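You operate a simulated robot arm through the tools that you are given. There is no shell and no other tool. Be economical: measure what you need, move in short steps, check, and stop when the job is done.

You are at the controls of a simulated robot arm. One attempt, no reset.

Task
Swap the wound roll on the winder for the empty core.
Fine: brake on first; stand the roll on the end of the ledge and zero the length display.

The check looks at the end state, three seconds after you hand in, the way a careful person would. Anything else that was tipped, shoved, dropped, spilled or broken makes it a failure.

Robot
A 6-joint arm with a two-finger parallel gripper, fixed in place. Base frame: the origin is at the foot of the arm, x ahead of it, y to its left, z up. Lengths are in m, angles in rad, forces in N, time in s.
With the tool pointing down near the work surface it reaches from about 0.24 to 0.64 m from the base axis. Its first joint turns from -1.152 to 1.152 rad. Payload 2.7 kg.
The tool frame sits at the grasp point between the pads (the TCP): z along the fingers, y along the line on which they close. The tips reach 0.023 m beyond it. Largest opening 0.094 m; finger width 0.038, thickness 0.01; the body of the gripper, 0.054 by 0.096 m, starts 0.039 m behind the TCP.
Orientation is that of the tool frame in the base frame, as a unit quaternion [x, y, z, w]. With the fingers straight down and closing along the base's y, the tool's x points along the base's -x, its y along +y and its z along -z.

Tools
- The arm moves only by the tool nudge_tool. Its argument "deltas" is one flat list of numbers, 7 for each row, row after row: the shift along the base's x, y, z in m, then the turn, a rotation vector about the base's x, y, z in rad, then the finger opening in m, from 0 to 0.094. In form: [x, y, z, wx, wy, wz, fingers, x, y, z, wx, wy, wz, fingers, ...]. A call has 1 to 12 rows; each row shifts and turns the commanded pose from where the row before left it. Rows are played at 5 a second. More than 0.05 m and 0.15 rad between two rows, or a gripper value outside its range, and nothing of the call is played. Where a pose cannot be reached the arm comes as near as it can. A force on the tool above 40 N (or 10 N above the force at the start of the call, whichever is more), or a blocked arm, ends the call early, and 0.2 s more pass. Each finger travels about 0.045 m/s and halts on what it meets, pressing with about 22 N; the grip force reading is that of the motor and also rises with nothing between the fingers. The clock runs only during rows and for 0.2 s after the last one: add rows that do not move to give the fingers time. It gives the time, the measured TCP pose, the force on the tool (base axes), the opening and the grip force at its end, in the units of the frame above (readings bear some noise), and new pictures: "show" is both (left out), scene, wrist or none.
- Cameras (640 x 400 px; columns grow to the right, rows downward): "scene" is fixed at [0.0663, -0.421, 1.4091]; the picture's right is [0.86, -0.52, 0.00], its down [-0.26, -0.43, -0.86] and it looks along [0.44, 0.74, -0.51] (base axes); focal length 279 px, centre (320, 200). "wrist" rides on the gripper at [-0.039, 0, -0.044] in the tool frame; the picture's right is [0.00, -1.00, 0.00], its down [0.97, 0.00, -0.24] and it looks along [0.24, 0.00, 0.97] (tool axes); focal length 218 px, centre (320, 200). There is no depth. A picture from a camera that has moved, and an enlarged one, comes with that camera's place and axes in the base frame and with its lens.
- inspect(camera, box): a new picture of the part [left, top, right, bottom] of that camera's present view, enlarged. The clock stands still meanwhile.
- sign_off(): hands the job in; it is judged then, once.

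Go step by step. Nothing tells you positions but the pictures and the camera data: compare them with the known pose of the tool, close in by small moves and look again before you grip or let go. The budget is 120 turns and 170 pictures, counting those below and the enlarged ones. Unless the task says otherwise, let go and move clear before handing in, and close with one line.

The tools are called after "Call:" by a JSON object that holds its "method" and its "body". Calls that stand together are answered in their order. nudge_tool: Moves the arm, as the interface text tells. Its arguments: {"type":"object","properties":{"deltas":{"type":"array","items":{"type":"number"}},"show":{"type":"string","enum":["both","scene","wrist","none"]}},"required":["deltas"]} The other tools are called the same way: inspect (camera, box) takes an enlarged picture of a part of a camera's view; sign_off () hands the job in.

At the start:

```text
time: 0.0
eef_pos: [0.4145, 0.1299, 1.2058]
tcp_rot: [0.0, 1.0, 0.0, 0.001]
contact_force: [-0.1, -0.5, -0.2]
width: 0.094
grasp_force: 0.0
```

scene: 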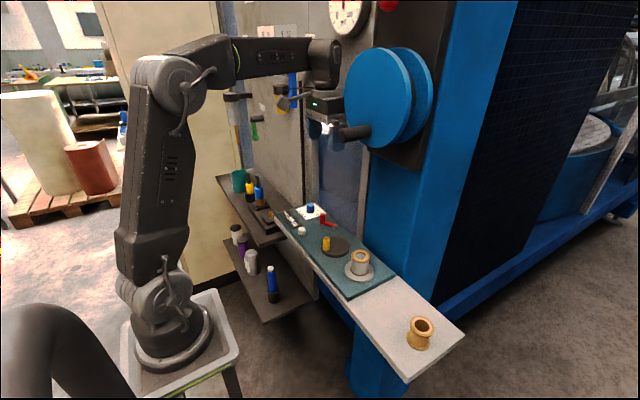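
wrist: 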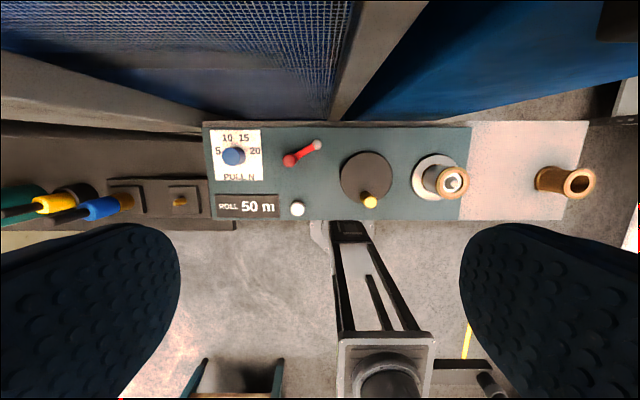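

The ledge carries a panel with a blue pull knob, a red lever (likely the brake), a length display with a white button, a crank disc, a spindle with the wound roll, and an empty core at the far right end. I'll take enlarged looks first.

Call:
{"method": "inspect", "body": {"camera": "wrist", "box": [200, 110, 400, 235]}}

Call:
{"method": "inspect", "body": {"camera": "wrist", "box": [400, 110, 600, 235]}}

Call:
{"method": "inspect", "body": {"camera": "scene", "box": [270, 190, 470, 380]}}

```text
3.20 times, centred on (300, 172) of wrist
camera zoom: at [0.4521, 0.1307, 1.2508], right [0.0, -1.0, 0.0], down [-0.97, 0.0, 0.24], along [-0.24, 0.0, -0.97], focal length 698 px, centre (384, 288)
```

zoom: 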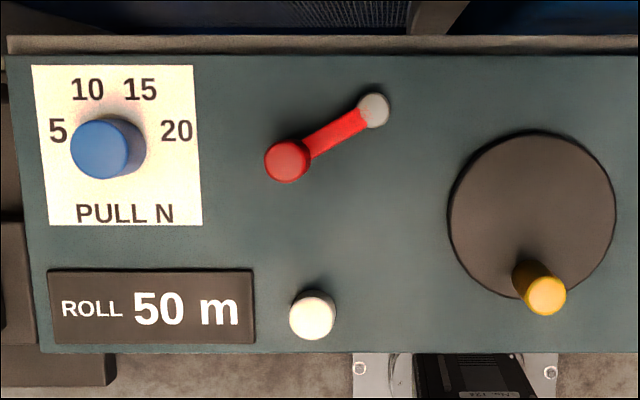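

```text
3.20 times, centred on (500, 172) of wrist
camera zoom: at [0.4521, 0.1307, 1.2508], right [0.0, -1.0, 0.0], down [-0.97, 0.0, 0.24], along [-0.24, 0.0, -0.97], focal length 698 px, centre (-256, 288)
```

zoom: 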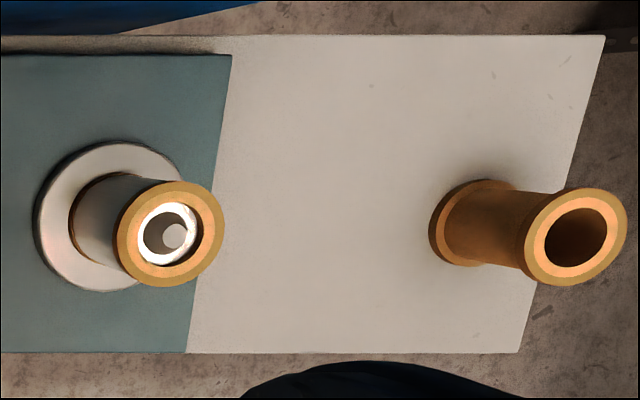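

```text
2.11 times, centred on (370, 285) of scene
camera zoom: at [0.0663, -0.421, 1.4091], right [0.86, -0.52, 0.0], down [-0.26, -0.43, -0.86], along [0.44, 0.74, -0.51], focal length 586 px, centre (215, 21)
```

zoom: 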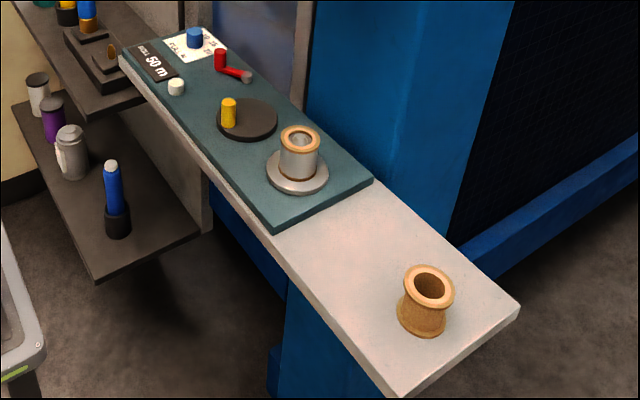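

The lever knob is near (0.433, 0.173), its pivot near (0.455, 0.135), the roll near (0.405, -0.047) and the core near (0.399, -0.24). I'll lower over the lever for a closer look at markings, closing the fingers partly.

Call:
{"method": "nudge_tool", "body": {"deltas": [0, 0, -0.05, 0, 0, 0, 0.06, 0, 0, -0.05, 0, 0, 0, 0.05, 0, 0.01, -0.04, 0, 0, 0, 0.05, 0, 0, 0, 0, 0, 0, 0.05]}}

Call:
{"method": "inspect", "body": {"camera": "wrist", "box": [160, 50, 480, 250]}}

Call:
{"method": "inspect", "body": {"camera": "scene", "box": [280, 190, 380, 260]}}

```text
time: 1.0
eef_pos: [0.4125, 0.1418, 1.0653]
tcp_rot: [0.0, 1.0, 0.0, 0.0]
contact_force: [-0.2, 0.3, 0.4]
width: 0.0501
grasp_force: 0.1
camera wrist: at [0.4498, 0.1428, 1.1095], right [0.0, -1.0, 0.0], down [-0.97, 0.0, 0.24], along [-0.24, 0.0, -0.97], focal length 218 px, centre (320, 200)
```

scene: 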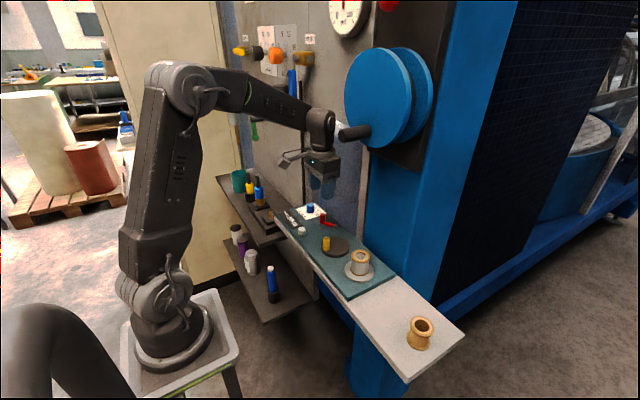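
wrist: 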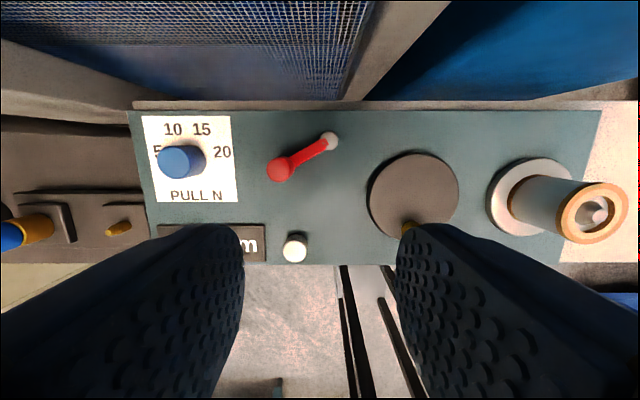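

```text
2.00 times, centred on (320, 150) of wrist
camera zoom: at [0.4498, 0.1428, 1.1095], right [0.0, -1.0, 0.0], down [-0.97, 0.0, 0.24], along [-0.24, 0.0, -0.97], focal length 436 px, centre (320, 300)
```

zoom: 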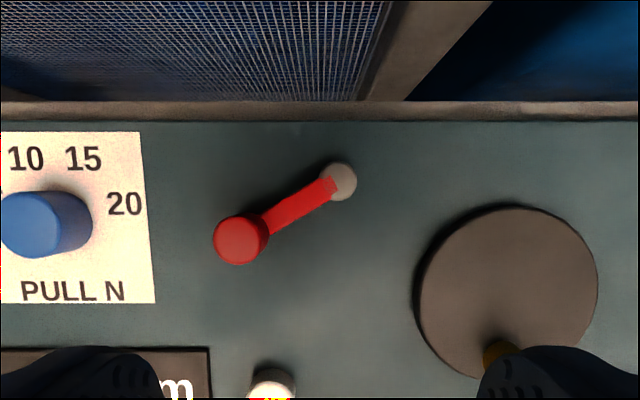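

```text
5.71 times, centred on (330, 225) of scene
camera zoom: at [0.0663, -0.421, 1.4091], right [0.86, -0.52, 0.0], down [-0.26, -0.43, -0.86], along [0.44, 0.74, -0.51], focal length 1592 px, centre (263, 57)
```

zoom: 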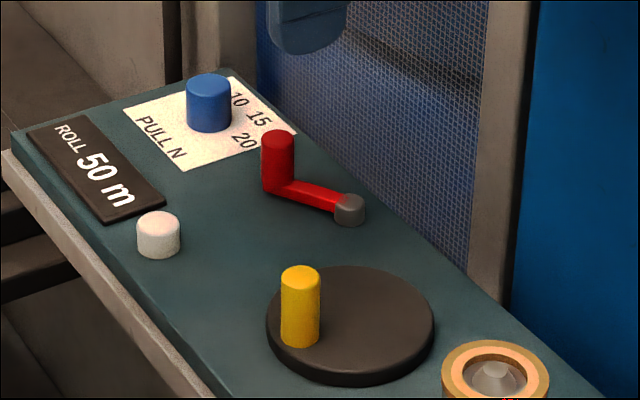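

The lever carries no marks. The wall sheets may show which way is on, so I'll look at those.

Call:
{"method": "inspect", "body": {"camera": "scene", "box": [220, 15, 340, 90]}}

Call:
{"method": "inspect", "body": {"camera": "scene", "box": [320, 0, 440, 75]}}

```text
5.33 times, centred on (280, 52) of scene
camera zoom: at [0.0663, -0.421, 1.4091], right [0.86, -0.52, 0.0], down [-0.26, -0.43, -0.86], along [0.44, 0.74, -0.51], focal length 1486 px, centre (533, 987)
```

zoom: 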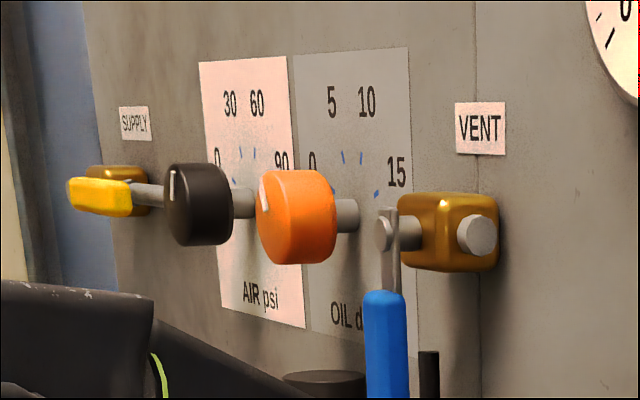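

```text
5.33 times, centred on (380, 38) of scene
camera zoom: at [0.0663, -0.421, 1.4091], right [0.86, -0.52, 0.0], down [-0.26, -0.43, -0.86], along [0.44, 0.74, -0.51], focal length 1486 px, centre (0, 1067)
```

zoom: 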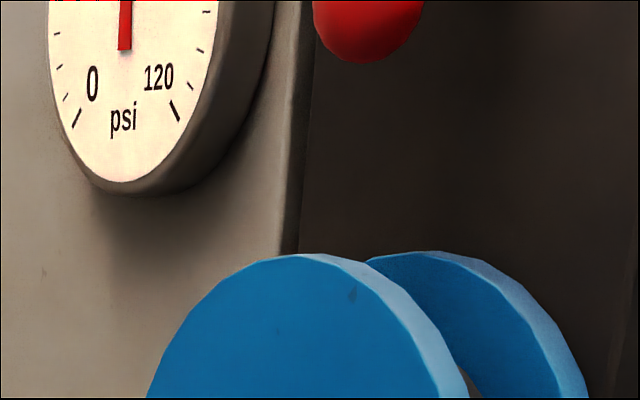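

No brake hint there. By triangulation the lever knob top is about (0.431, 0.172, 0.95); I'll come above it and check before gripping.

Call:
{"method": "nudge_tool", "body": {"deltas": [0.009, 0.015, -0.03, 0, 0, 0, 0.05, 0.009, 0.015, -0.03, 0, 0, 0, 0.05, 0, 0, -0.015, 0, 0, 0, 0.05, 0, 0, 0, 0, 0, 0, 0.05]}}

Call:
{"method": "inspect", "body": {"camera": "scene", "box": [280, 170, 380, 240]}}

```text
time: 2.0
eef_pos: [0.4312, 0.1715, 0.9904]
tcp_rot: [0.001, 1.0, 0.001, 0.0]
contact_force: [-0.5, -0.6, 0.0]
width: 0.05
grasp_force: 0.0
camera wrist: at [0.4696, 0.1725, 1.034], right [0.0, -1.0, 0.0], down [-0.97, 0.0, 0.24], along [-0.24, 0.0, -0.97], focal length 218 px, centre (320, 200)
```

scene: 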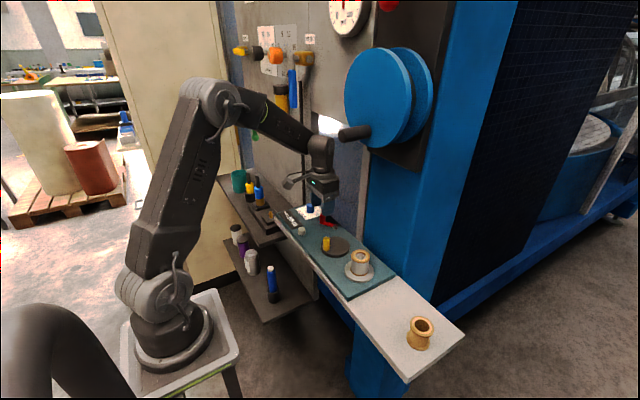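
wrist: 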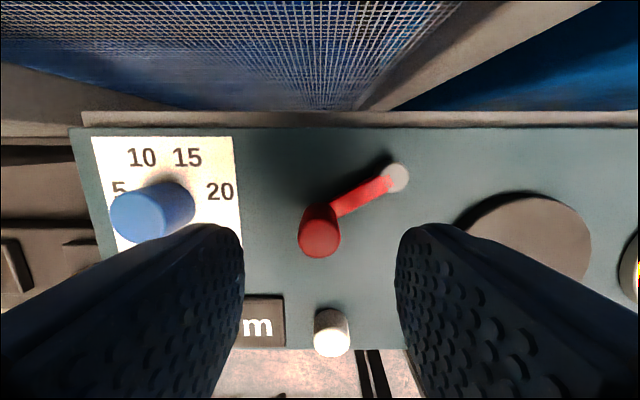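

```text
5.71 times, centred on (330, 205) of scene
camera zoom: at [0.0663, -0.421, 1.4091], right [0.86, -0.52, 0.0], down [-0.26, -0.43, -0.86], along [0.44, 0.74, -0.51], focal length 1592 px, centre (263, 171)
```

zoom: 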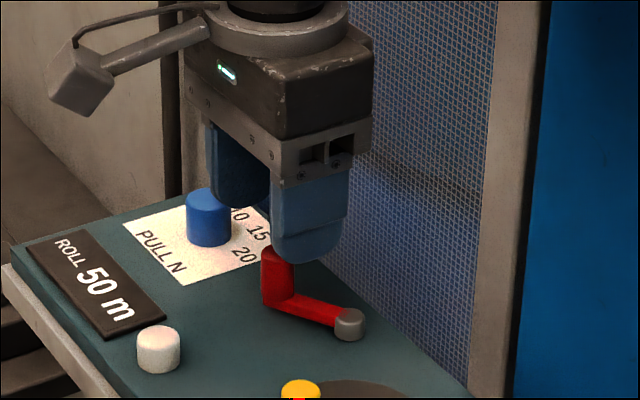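

The knob is centred between the fingers, about 4 mm further in x. I'll descend to it and close gently.

Call:
{"method": "nudge_tool", "body": {"deltas": [0.004, 0.001, -0.02, 0, 0, 0, 0.05, 0, 0, -0.022, 0, 0, 0, 0.05, 0, 0, 0, 0, 0, 0, 0.03, 0, 0, 0, 0, 0, 0, 0.01, 0, 0, 0, 0, 0, 0, 0.01, 0, 0, 0, 0, 0, 0, 0.01]}}

Call:
{"method": "inspect", "body": {"camera": "scene", "box": [280, 170, 380, 240]}}

```text
time: 3.4
eef_pos: [0.435, 0.1716, 0.9494]
tcp_rot: [0.0, 1.0, 0.0, 0.0]
contact_force: [-1.7, 3.1, 3.4]
width: 0.0168
grasp_force: 44.5
camera wrist: at [0.4735, 0.1728, 0.9934], right [0.0, -1.0, 0.0], down [-0.97, 0.0, 0.24], along [-0.24, 0.0, -0.97], focal length 218 px, centre (320, 200)
```

scene: 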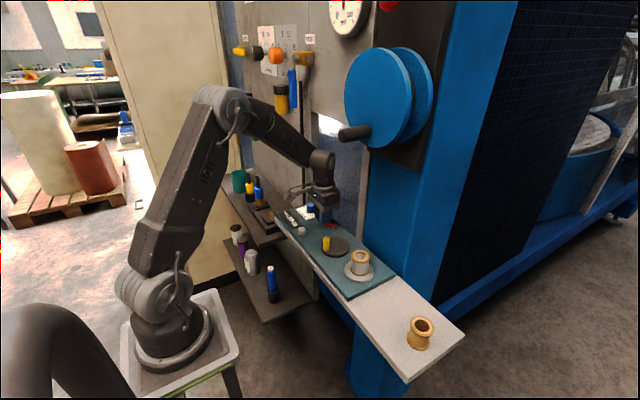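
wrist: 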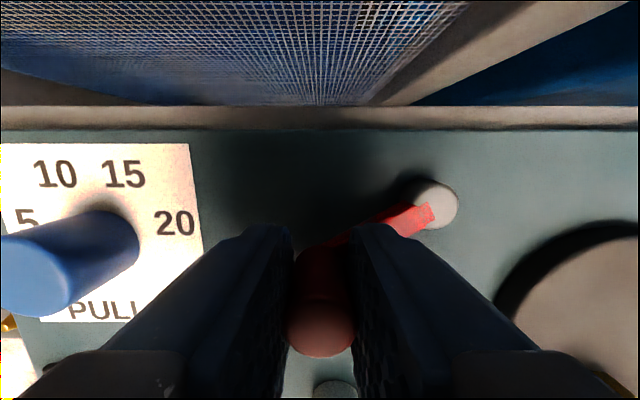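

```text
5.71 times, centred on (330, 205) of scene
camera zoom: at [0.0662, -0.421, 1.4091], right [0.86, -0.52, 0.0], down [-0.26, -0.43, -0.86], along [0.44, 0.74, -0.51], focal length 1592 px, centre (263, 171)
```

zoom: 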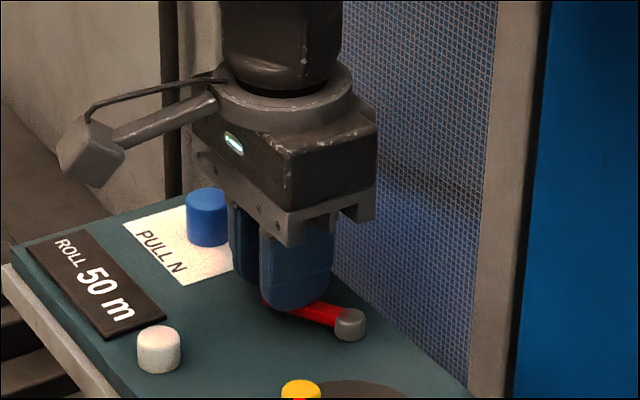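

I have the knob (17 mm wide). The pivot is near (0.4535, 0.133), radius about 0.043; I'll try a small arc toward the front first and see if it yields.

Call:
{"method": "nudge_tool", "body": {"deltas": [-0.005, -0.0025, 0, 0, 0, 0, 0.01, -0.005, -0.0032, 0, 0, 0, 0, 0.01, 0, 0, 0, 0, 0, 0, 0.01]}}

```text
time: 4.2
eef_pos: [0.4264, 0.1652, 0.948]
tcp_rot: [0.0, 1.0, 0.0, 0.0]
contact_force: [3.6, 10.8, 2.4]
width: 0.0172
grasp_force: 44.6
camera wrist: at [0.4638, 0.1667, 0.9935], right [0.0, -1.0, 0.0], down [-0.97, 0.0, 0.24], along [-0.24, 0.0, -0.97], focal length 218 px, centre (320, 200)
```

scene: 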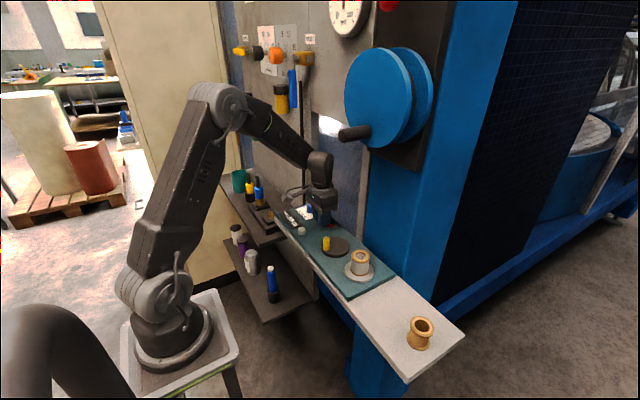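
wrist: 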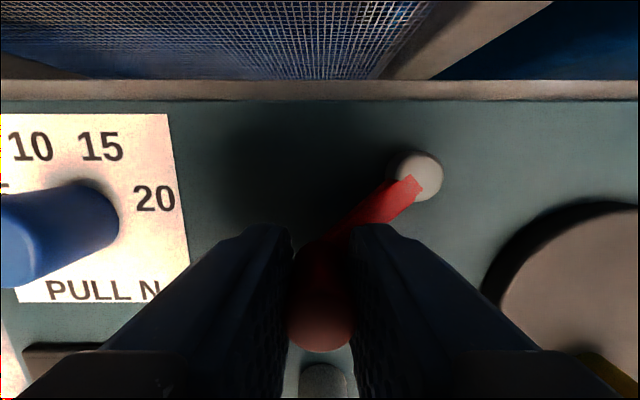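

The lever yields toward the front. I'll follow the arc in 10-degree steps.

Call:
{"method": "nudge_tool", "body": {"deltas": [-0.0053, -0.0048, 0, 0, 0, 0, 0.01, -0.0042, -0.006, 0, 0, 0, 0, 0.01, -0.0031, -0.0068, 0, 0, 0, 0, 0.01, 0, 0, 0, 0, 0, 0, 0.01]}}

```text
time: 5.2
eef_pos: [0.4129, 0.1496, 0.9486]
tcp_rot: [-0.001, 1.0, 0.0, 0.0]
contact_force: [-6.1, 11.3, 15.7]
width: 0.017
grasp_force: 44.7
camera wrist: at [0.4511, 0.1493, 0.9934], right [0.0, -1.0, 0.0], down [-0.97, 0.0, 0.24], along [-0.24, 0.0, -0.97], focal length 218 px, centre (320, 200)
```

scene: 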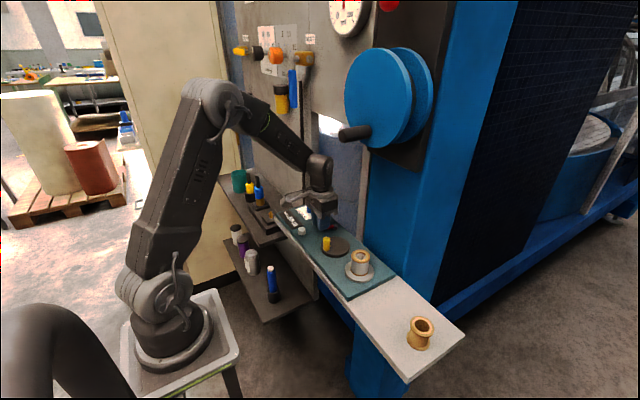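
wrist: 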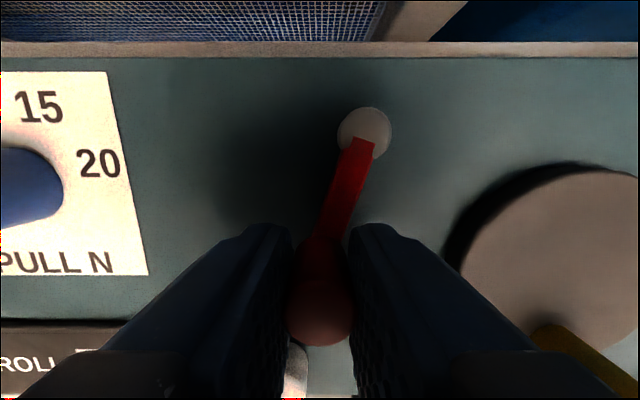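

Still yielding; pivot refined to (0.4555, 0.135), lever at about 71 degrees. Continuing the arc.

Call:
{"method": "nudge_tool", "body": {"deltas": [-0.0017, -0.007, 0, 0, 0, 0, 0.01, -0.0007, -0.0078, 0, 0, 0, 0, 0.01, 0.0007, -0.0078, 0, 0, 0, 0, 0.01, 0, 0, 0, 0, 0, 0, 0.01]}}

```text
time: 6.0
eef_pos: [0.4108, 0.1349, 0.9492]
tcp_rot: [0.0, 1.0, 0.004, 0.001]
contact_force: [0.4, 11.1, -2.2]
width: 0.0175
grasp_force: 44.9
stopped in row 3: the force on the tool passed its limit (the readings are from after the stop); the commanded pose is now the measured one
camera wrist: at [0.449, 0.1348, 0.9927], right [0.0, -1.0, -0.01], down [-0.97, 0.0, 0.24], along [-0.24, 0.01, -0.97], focal length 218 px, centre (320, 200)
```

scene: 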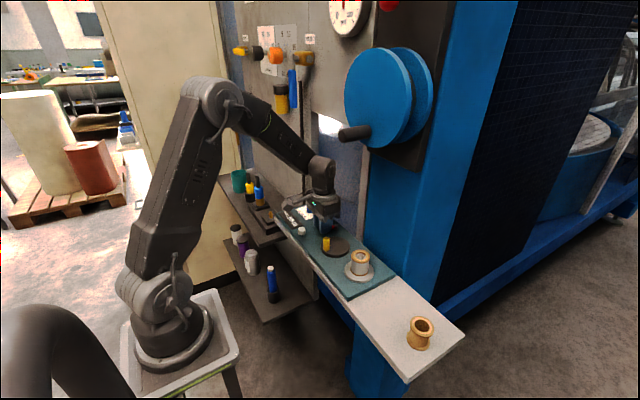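
wrist: 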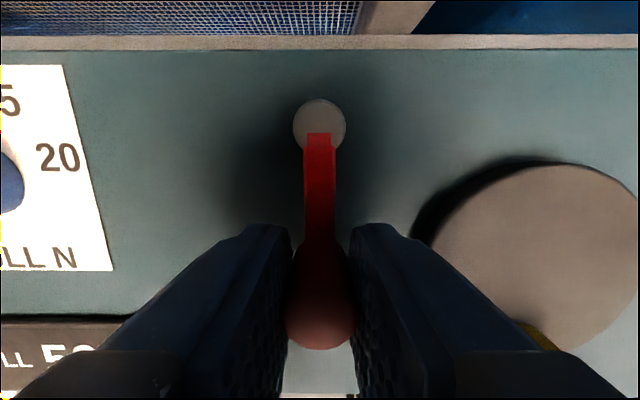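

The lever came to a hard stop pointing straight at the operator, after about 65 degrees of travel; I take that as brake on. I'll release slightly and lift clear.

Call:
{"method": "nudge_tool", "body": {"deltas": [0, 0, 0, 0, 0, 0, 0.03, 0, 0, 0, 0, 0, 0, 0.03, 0, 0, 0.04, 0, 0, 0, 0.03, -0.01, 0, 0.05, 0, 0, 0, 0.03, 0, 0, 0.03, 0, 0, 0, 0.03, 0, 0, 0, 0, 0, 0, 0.03]}}

Call:
{"method": "inspect", "body": {"camera": "scene", "box": [280, 190, 380, 260]}}

```text
refused: row 4 steps farther than a row can; nothing moved
```

```text
5.71 times, centred on (330, 225) of scene
camera zoom: at [0.0664, -0.4207, 1.4092], right [0.86, -0.52, 0.0], down [-0.26, -0.43, -0.86], along [0.44, 0.74, -0.51], focal length 1592 px, centre (263, 57)
```

zoom: 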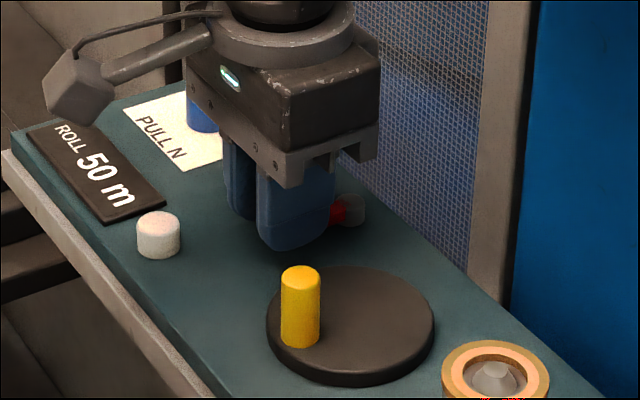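

One step was too long; I'll repeat the release with shorter steps.

Call:
{"method": "nudge_tool", "body": {"deltas": [0, 0, 0, 0, 0, 0, 0.03, 0, 0, 0, 0, 0, 0, 0.03, 0, 0, 0.04, 0, 0, 0, 0.03, 0, 0, 0.045, 0, 0, 0, 0.03, 0, 0, 0.04, 0, 0, 0, 0.03, 0, 0, 0, 0, 0, 0, 0.03], "show": "wrist"}}

Call:
{"method": "inspect", "body": {"camera": "scene", "box": [280, 190, 380, 260]}}

```text
time: 7.4
eef_pos: [0.4104, 0.1328, 1.0732]
tcp_rot: [-0.001, 1.0, 0.004, 0.001]
contact_force: [-0.4, 0.3, 0.8]
width: 0.03
grasp_force: 0.0
camera wrist: at [0.4486, 0.1337, 1.1175], right [0.0, -1.0, -0.01], down [-0.97, 0.0, 0.24], along [-0.24, 0.01, -0.97], focal length 218 px, centre (320, 200)
```

wrist: 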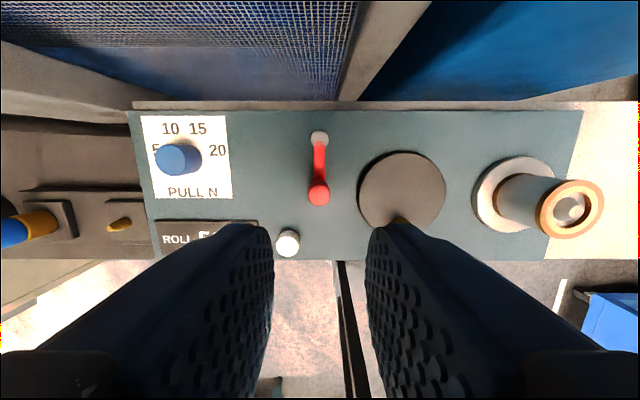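

```text
5.71 times, centred on (330, 225) of scene
camera zoom: at [0.0663, -0.4211, 1.4091], right [0.86, -0.52, 0.0], down [-0.26, -0.43, -0.86], along [0.44, 0.74, -0.51], focal length 1592 px, centre (263, 57)
```

zoom: 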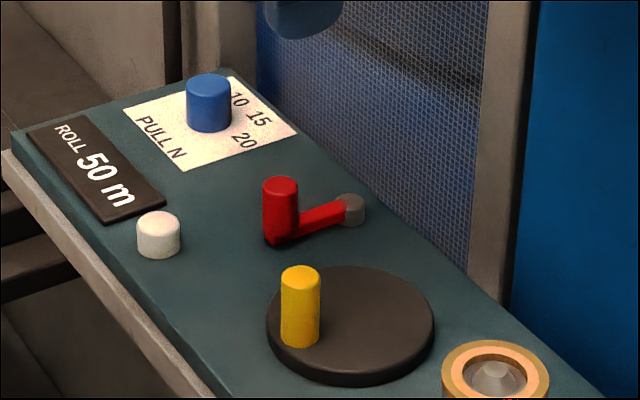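

The lever stays straight. Next I'll go over the roll on the spindle with fingers wide open.

Call:
{"method": "nudge_tool", "body": {"deltas": [0, -0.045, 0, 0, 0, 0, 0.06, 0, -0.045, 0, 0, 0, 0, 0.094, 0, -0.045, 0, 0, 0, 0, 0.094, -0.005, -0.045, 0, 0, 0, 0, 0.094, 0, 0, 0, 0, 0, 0, 0.094, 0, 0, 0, 0, 0, 0, 0.094]}}

Call:
{"method": "inspect", "body": {"camera": "scene", "box": [310, 210, 450, 300]}}

Call:
{"method": "inspect", "body": {"camera": "wrist", "box": [220, 100, 420, 260]}}

```text
time: 8.3
eef_pos: [0.402, 0.0716, 1.0669]
tcp_rot: [-0.106, 0.994, -0.001, -0.005]
contact_force: [0.2, 0.0, 0.7]
width: 0.0939
grasp_force: 0.1
stopped in row 4: the arm was blocked; the commanded pose is now the measured one
camera wrist: at [0.4401, 0.0801, 1.1113], right [0.21, -0.98, 0.0], down [-0.95, -0.2, 0.25], along [-0.24, -0.06, -0.97], focal length 218 px, centre (320, 200)
```

scene: 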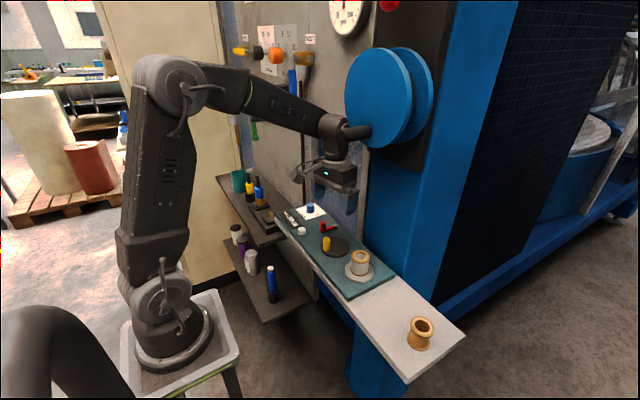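
wrist: 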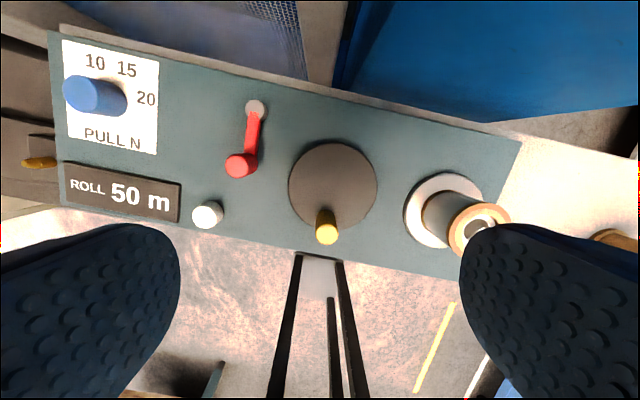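

```text
4.44 times, centred on (380, 255) of scene
camera zoom: at [0.0663, -0.4198, 1.4095], right [0.86, -0.52, 0.0], down [-0.26, -0.43, -0.86], along [0.44, 0.74, -0.51], focal length 1238 px, centre (53, -44)
```

zoom: 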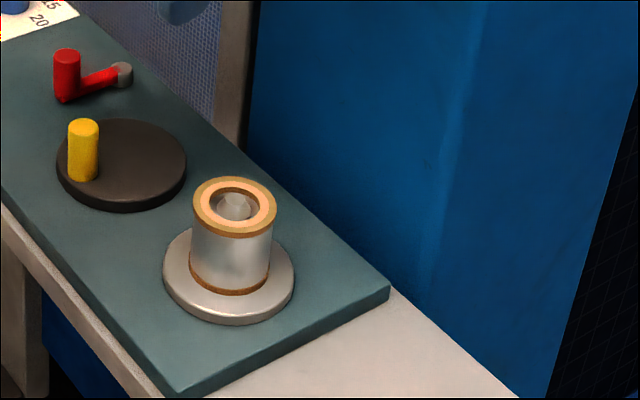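

```text
2.50 times, centred on (320, 180) of wrist
camera zoom: at [0.4401, 0.0801, 1.1113], right [0.21, -0.98, 0.0], down [-0.95, -0.2, 0.25], along [-0.24, -0.06, -0.97], focal length 546 px, centre (320, 250)
```

zoom: 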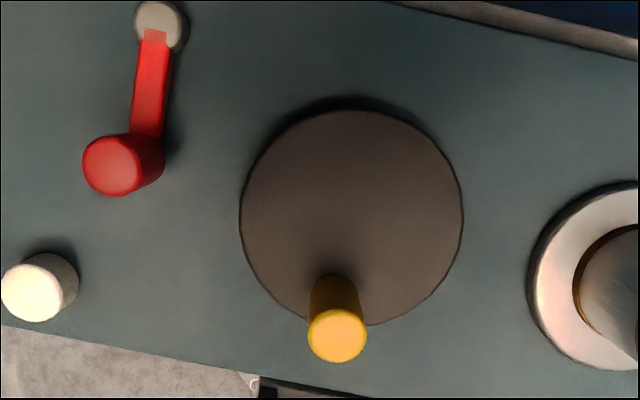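

The arm was stopped: its wrist met the dark handle under the blue reel (about z 1.23). I'll look closely at that handle before deciding on a route beneath or around it.

Call:
{"method": "inspect", "body": {"camera": "scene", "box": [290, 80, 410, 200]}}

```text
3.33 times, centred on (350, 140) of scene
camera zoom: at [0.0663, -0.4198, 1.4095], right [0.86, -0.52, 0.0], down [-0.26, -0.43, -0.86], along [0.44, 0.74, -0.51], focal length 929 px, centre (220, 400)
```

zoom: 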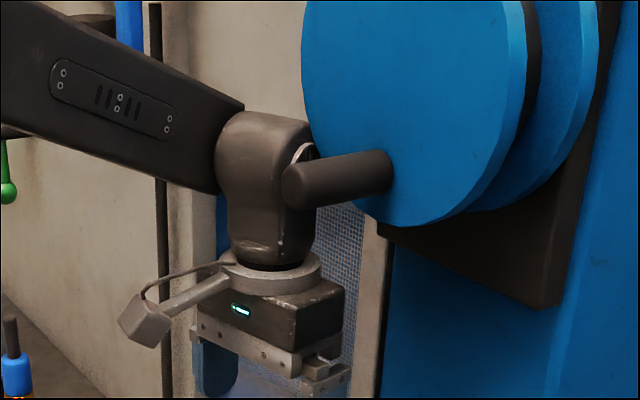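

The handle lies roughly at y 0.02, z 1.235, from x 0.385 outward, and the reel's rim ends at z 1.21. I'll back away in +y, straighten the yaw, retract to x of about 0.30, and swing past in front of it.

Call:
{"method": "nudge_tool", "body": {"deltas": [0, 0.02, 0, 0, 0, 0, 0.094, -0.02, 0, 0, 0, 0, -0.1, 0.094, -0.04, 0, 0, 0, 0, -0.11, 0.094, -0.04, 0, 0, 0, 0, 0, 0.094, 0, 0, 0, 0, 0, 0, 0.094], "show": "scene"}}

```text
time: 9.5
eef_pos: [0.3006, 0.0857, 1.0669]
tcp_rot: [0.002, 1.0, 0.001, -0.005]
contact_force: [0.0, 0.6, -0.1]
width: 0.0941
grasp_force: 0.1
```

scene: 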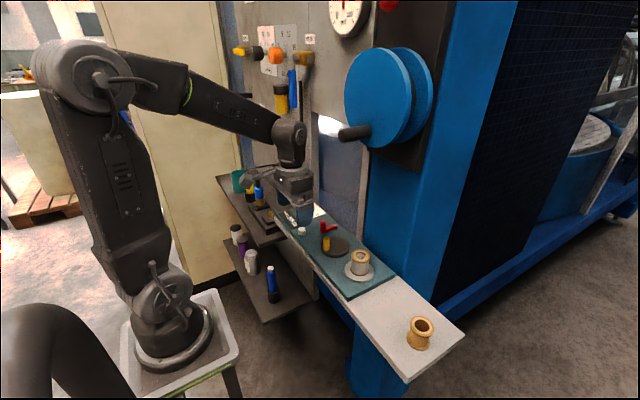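

Clear, and the reel handle looks unchanged. Now swinging across in front at x 0.30 to y = -0.047 and lowering to about 1.0.

Call:
{"method": "nudge_tool", "body": {"deltas": [0, -0.044, 0, 0, 0, 0, 0.094, 0, -0.044, 0, 0, 0, 0, 0.094, 0, -0.045, 0, 0, 0, 0, 0.094, 0, 0, -0.04, 0, 0, 0, 0.094, 0, 0, -0.03, 0, 0, 0, 0.094, 0, 0, 0, 0, 0, 0, 0.094]}}

Call:
{"method": "inspect", "body": {"camera": "scene", "box": [280, 180, 420, 300]}}

```text
time: 10.9
eef_pos: [0.3038, -0.0458, 0.9985]
tcp_rot: [0.002, 1.0, 0.0, -0.004]
contact_force: [0.1, 0.1, -0.4]
width: 0.0943
grasp_force: 0.1
camera wrist: at [0.341, -0.0465, 1.0422], right [0.0, -1.0, 0.0], down [-0.97, 0.0, 0.25], along [-0.25, 0.0, -0.97], focal length 218 px, centre (320, 200)
```

scene: 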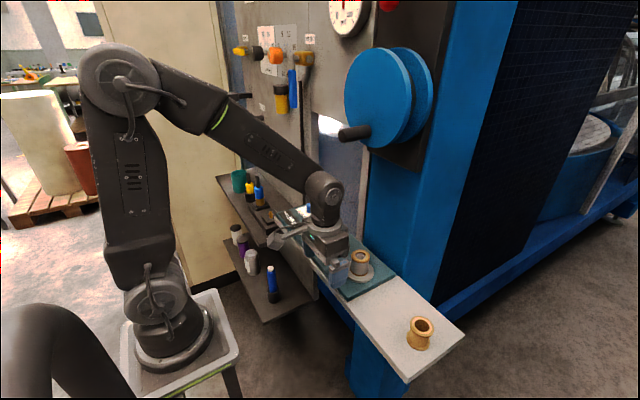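
wrist: 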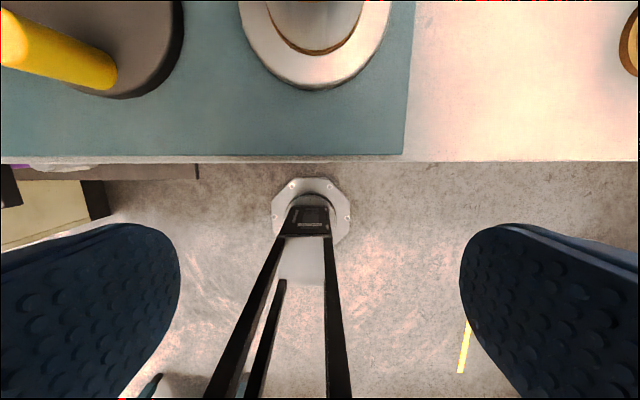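

```text
3.33 times, centred on (350, 240) of scene
camera zoom: at [0.0663, -0.4211, 1.4091], right [0.86, -0.52, 0.0], down [-0.26, -0.43, -0.86], along [0.44, 0.74, -0.51], focal length 929 px, centre (220, 67)
```

zoom: 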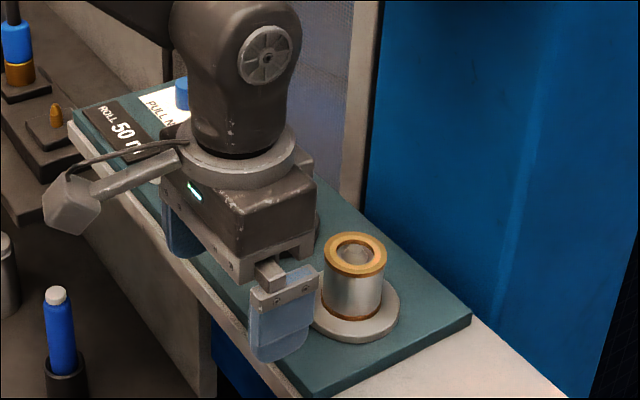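

The roll is in line between the fingers (y about -0.044). Driving in along +x at this height, then checking.

Call:
{"method": "nudge_tool", "body": {"deltas": [0.04, 0.001, 0, 0, 0, 0, 0.094, 0.04, 0, 0, 0, 0, 0, 0.094, 0.02, 0, 0, 0, 0, 0, 0.094, 0, 0, 0, 0, 0, 0, 0.094]}}

Call:
{"method": "inspect", "body": {"camera": "scene", "box": [300, 100, 440, 300]}}

```text
time: 11.9
eef_pos: [0.3938, -0.0445, 0.998]
tcp_rot: [0.002, 1.0, 0.001, -0.008]
contact_force: [-0.2, 0.2, 0.2]
width: 0.0939
grasp_force: 0.1
camera wrist: at [0.433, -0.0443, 1.0412], right [-0.01, -1.0, 0.0], down [-0.97, 0.0, 0.26], along [-0.26, 0.0, -0.97], focal length 218 px, centre (320, 200)
```

scene: 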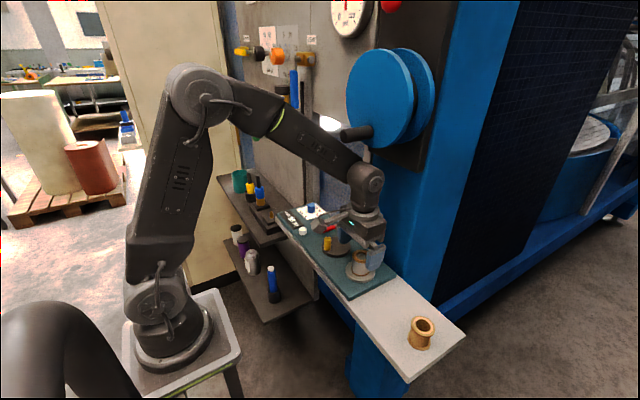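
wrist: 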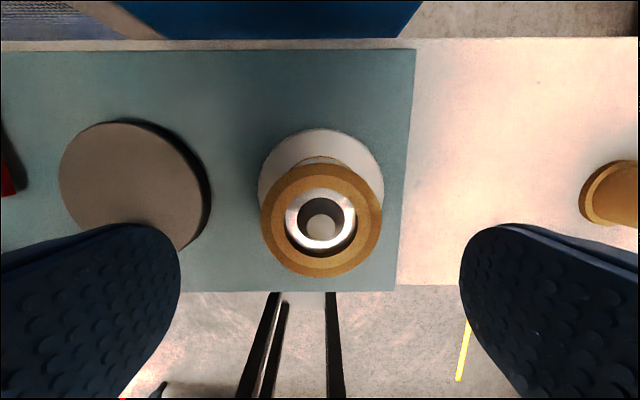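

```text
2.00 times, centred on (370, 200) of scene
camera zoom: at [0.0615, -0.4207, 1.4094], right [0.86, -0.52, 0.0], down [-0.26, -0.43, -0.86], along [0.45, 0.74, -0.5], focal length 557 px, centre (220, 200)
```

zoom: 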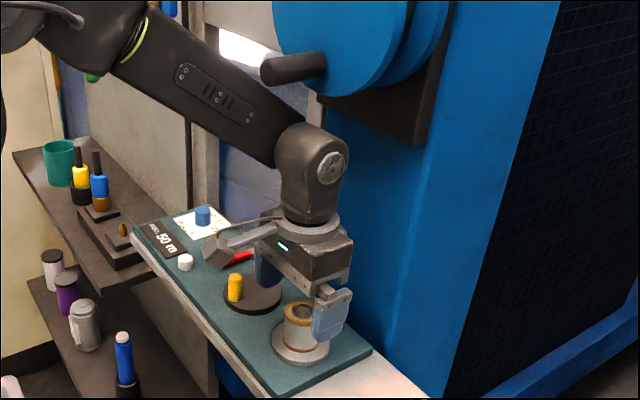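

The roll is at about (0.406, -0.045) and the wrist clears the handle. I'll straighten the small tilt, descend to grasp height and close.

Call:
{"method": "nudge_tool", "body": {"deltas": [0.011, -0.0005, 0, 0, -0.016, 0, 0.094, 0, 0, -0.024, 0, 0, 0, 0.094, 0, 0, -0.022, 0, 0, 0, 0.094, 0, 0, 0, 0, 0, 0, 0.094]}}

Call:
{"method": "inspect", "body": {"camera": "scene", "box": [320, 200, 420, 300]}}

```text
time: 12.9
eef_pos: [0.4149, -0.0445, 0.9523]
tcp_rot: [0.003, 1.0, 0.0, 0.004]
contact_force: [0.4, -0.5, 0.1]
width: 0.0939
grasp_force: 0.0
camera wrist: at [0.4525, -0.0441, 0.9968], right [0.0, -1.0, 0.0], down [-0.97, 0.0, 0.23], along [-0.23, 0.0, -0.97], focal length 218 px, centre (320, 200)
```

scene: 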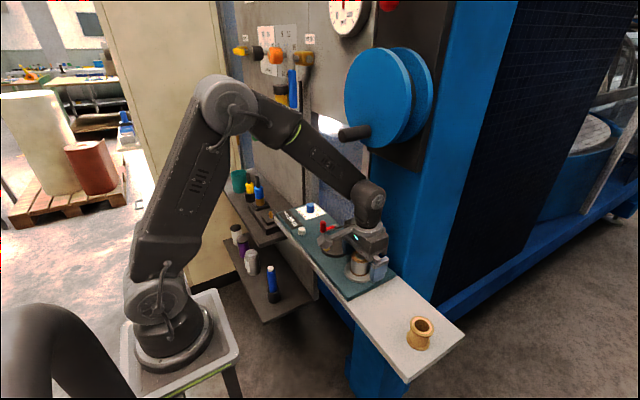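
wrist: 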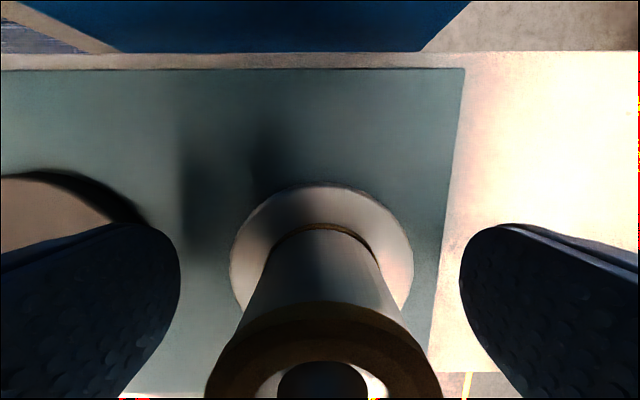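

```text
4.00 times, centred on (370, 250) of scene
camera zoom: at [0.0664, -0.4211, 1.4091], right [0.86, -0.52, 0.0], down [-0.26, -0.43, -0.86], along [0.44, 0.74, -0.51], focal length 1114 px, centre (120, 0)
```

zoom: 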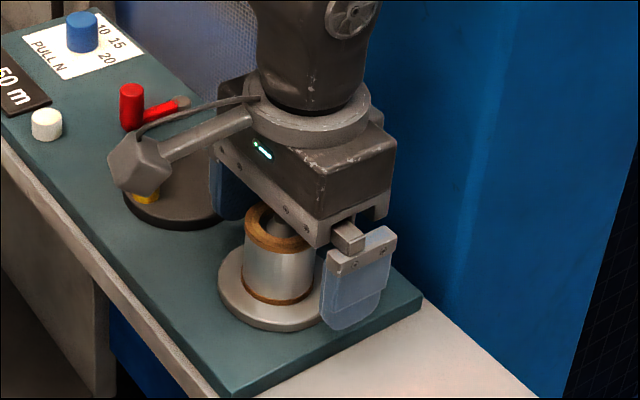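

TCP sits a few mm beyond the roll's centre (about x 0.408); I'll correct and close on the roll.

Call:
{"method": "nudge_tool", "body": {"deltas": [-0.006, 0, -0.002, 0, 0.006, 0, 0.094, 0, 0, 0, 0, 0, 0, 0.06, 0, 0, 0, 0, 0, 0, 0.04, 0, 0, 0, 0, 0, 0, 0.03, 0, 0, 0, 0, 0, 0, 0.03, 0, 0, 0, 0, 0, 0, 0.03]}}

Call:
{"method": "inspect", "body": {"camera": "scene", "box": [320, 200, 420, 300]}}

```text
time: 14.3
eef_pos: [0.4077, -0.045, 0.9504]
tcp_rot: [0.003, 1.0, 0.0, 0.001]
contact_force: [1.0, -0.5, 0.9]
width: 0.0431
grasp_force: 22.3
camera wrist: at [0.4463, -0.0439, 0.9946], right [0.0, -1.0, 0.0], down [-0.97, 0.0, 0.24], along [-0.24, 0.0, -0.97], focal length 218 px, centre (320, 200)
```

scene: 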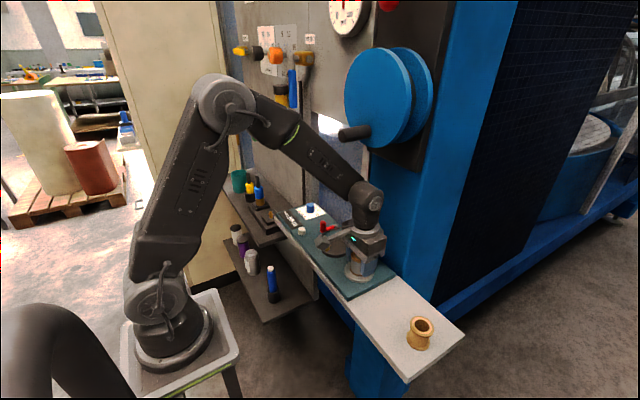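
wrist: 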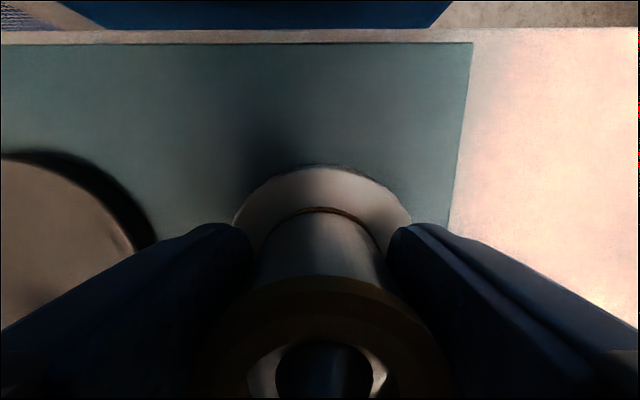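

```text
4.00 times, centred on (370, 250) of scene
camera zoom: at [0.0663, -0.4211, 1.4091], right [0.86, -0.52, 0.0], down [-0.26, -0.43, -0.86], along [0.44, 0.74, -0.51], focal length 1114 px, centre (120, 0)
```

zoom: 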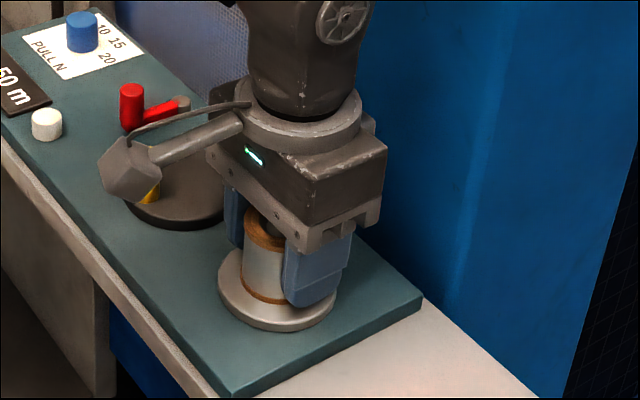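

The roll is gripped (43 mm). Lifting straight up off the spindle.

Call:
{"method": "nudge_tool", "body": {"deltas": [0, 0, 0.01, 0, 0, 0, 0.03, 0, 0, 0.015, 0, 0, 0, 0.03, 0, 0, 0.015, 0, 0, 0, 0.03, 0, 0, 0.015, 0, 0, 0, 0.03, 0, 0, 0, 0, 0, 0, 0.03]}}

Call:
{"method": "inspect", "body": {"camera": "scene", "box": [320, 200, 420, 300]}}

```text
time: 15.5
eef_pos: [0.3991, -0.0451, 0.9848]
tcp_rot: [0.002, 1.0, 0.001, -0.025]
contact_force: [14.6, 0.5, -3.5]
width: 0.0432
grasp_force: 22.2
camera wrist: at [0.4393, -0.0441, 1.0286], right [0.0, -1.0, 0.0], down [-0.96, 0.0, 0.29], along [-0.29, 0.0, -0.96], focal length 218 px, centre (320, 200)
```

scene: 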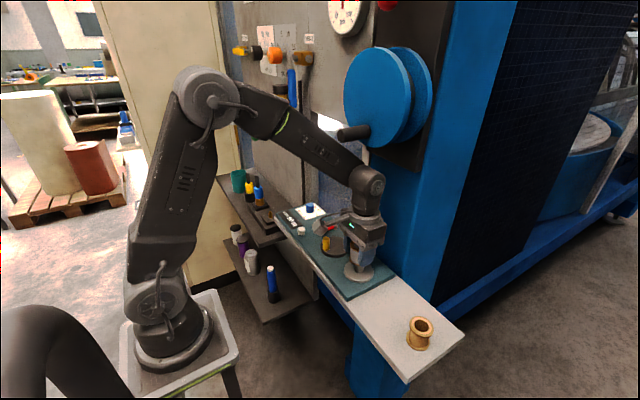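
wrist: 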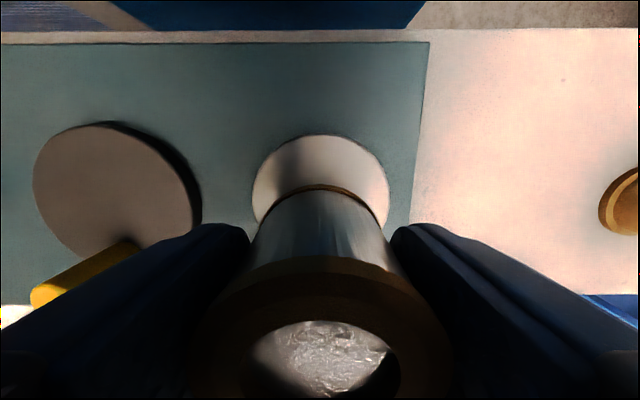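

```text
4.00 times, centred on (370, 250) of scene
camera zoom: at [0.0685, -0.4209, 1.409], right [0.86, -0.52, 0.0], down [-0.26, -0.43, -0.86], along [0.44, 0.74, -0.51], focal length 1114 px, centre (120, 0)
```

zoom: 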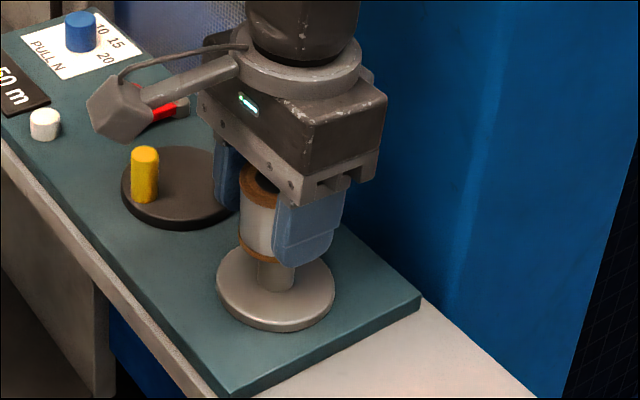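

The arm fell short of the commanded lift (z 0.985 instead of 1.005, with some tilt), so something is blocking it, probably the forearm against the reel handle. I'll look closely.

Call:
{"method": "inspect", "body": {"camera": "scene", "box": [300, 100, 420, 200]}}

Call:
{"method": "inspect", "body": {"camera": "scene", "box": [335, 215, 395, 285]}}

```text
4.00 times, centred on (360, 150) of scene
camera zoom: at [0.0685, -0.4209, 1.409], right [0.86, -0.52, 0.0], down [-0.26, -0.43, -0.86], along [0.44, 0.74, -0.51], focal length 1114 px, centre (160, 400)
```

zoom: 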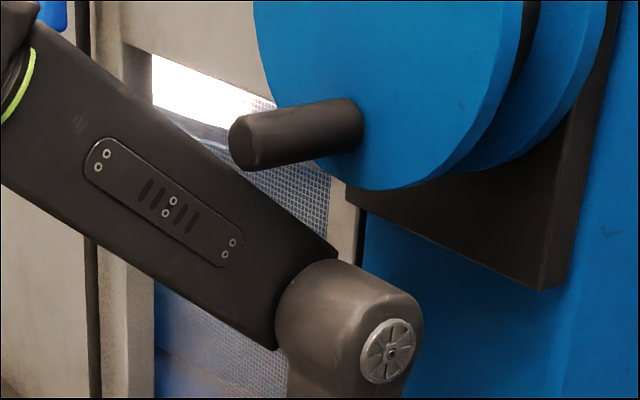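

```text
5.71 times, centred on (365, 250) of scene
camera zoom: at [0.0685, -0.4209, 1.409], right [0.86, -0.52, 0.0], down [-0.26, -0.43, -0.86], along [0.44, 0.74, -0.51], focal length 1592 px, centre (63, -86)
```

zoom: 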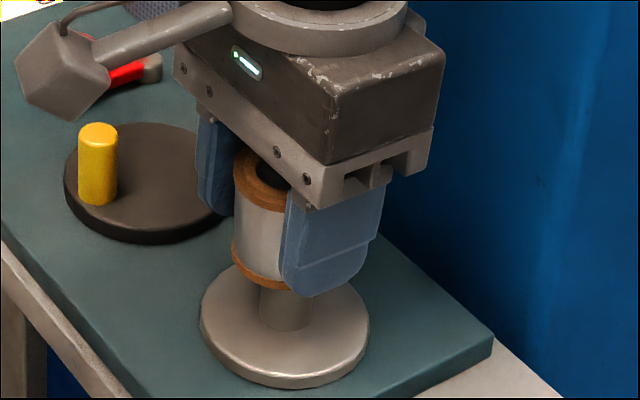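

Same small deviation occurred at this height earlier, so it's the arm crowding the handle; the post seems about as tall as the roll, so I need roughly 15 mm more lift. I'll set the roll back down, release, and regrip with the tool pitched so the wrist stays back toward the robot.

Call:
{"method": "nudge_tool", "body": {"deltas": [0, 0, -0.018, 0, 0, 0, 0.03, 0, 0, -0.013, 0, 0, 0, 0.03, 0, 0, -0.012, 0, 0, 0, 0.03, 0, 0, -0.01, 0, 0, 0, 0.03, 0, 0, 0, 0, 0, 0, 0.03]}}

Call:
{"method": "inspect", "body": {"camera": "scene", "box": [320, 200, 420, 300]}}

```text
time: 16.7
eef_pos: [0.4075, -0.0451, 0.9527]
tcp_rot: [0.003, 1.0, 0.0, 0.003]
contact_force: [-1.3, 0.3, -0.1]
width: 0.0431
grasp_force: 21.6
camera wrist: at [0.4459, -0.0446, 0.997], right [0.0, -1.0, 0.0], down [-0.97, 0.0, 0.24], along [-0.24, 0.0, -0.97], focal length 218 px, centre (320, 200)
```

scene: 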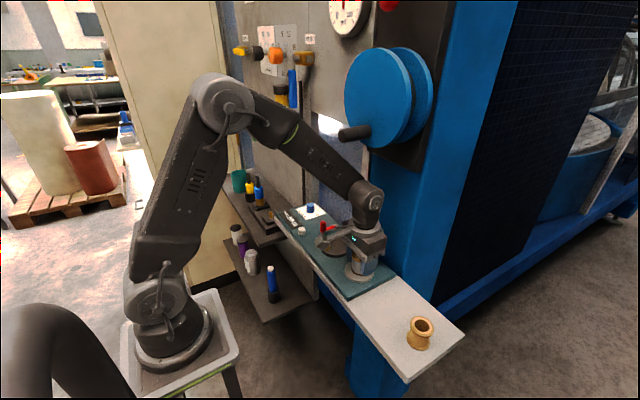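
wrist: 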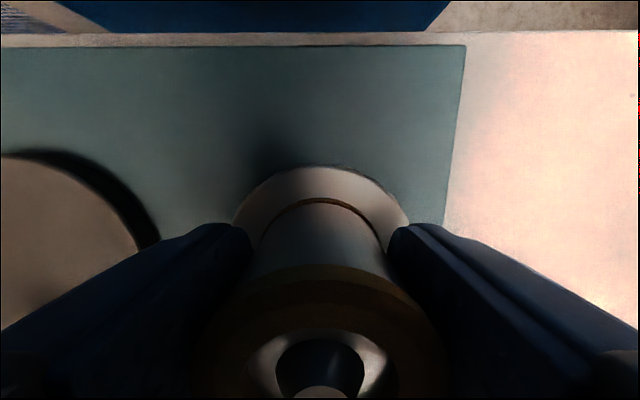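

```text
4.00 times, centred on (370, 250) of scene
camera zoom: at [0.0663, -0.421, 1.4091], right [0.86, -0.52, 0.0], down [-0.26, -0.43, -0.86], along [0.44, 0.74, -0.51], focal length 1114 px, centre (120, 0)
```

zoom: 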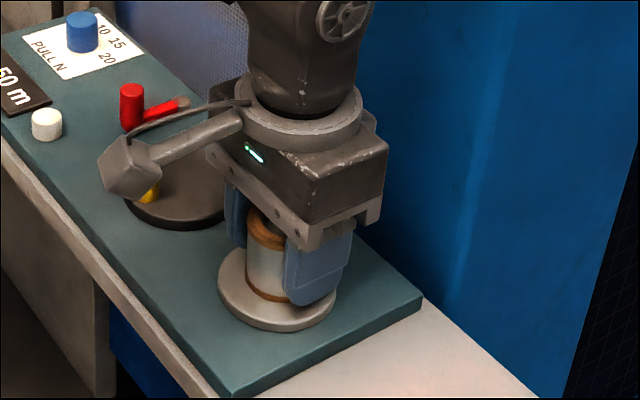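

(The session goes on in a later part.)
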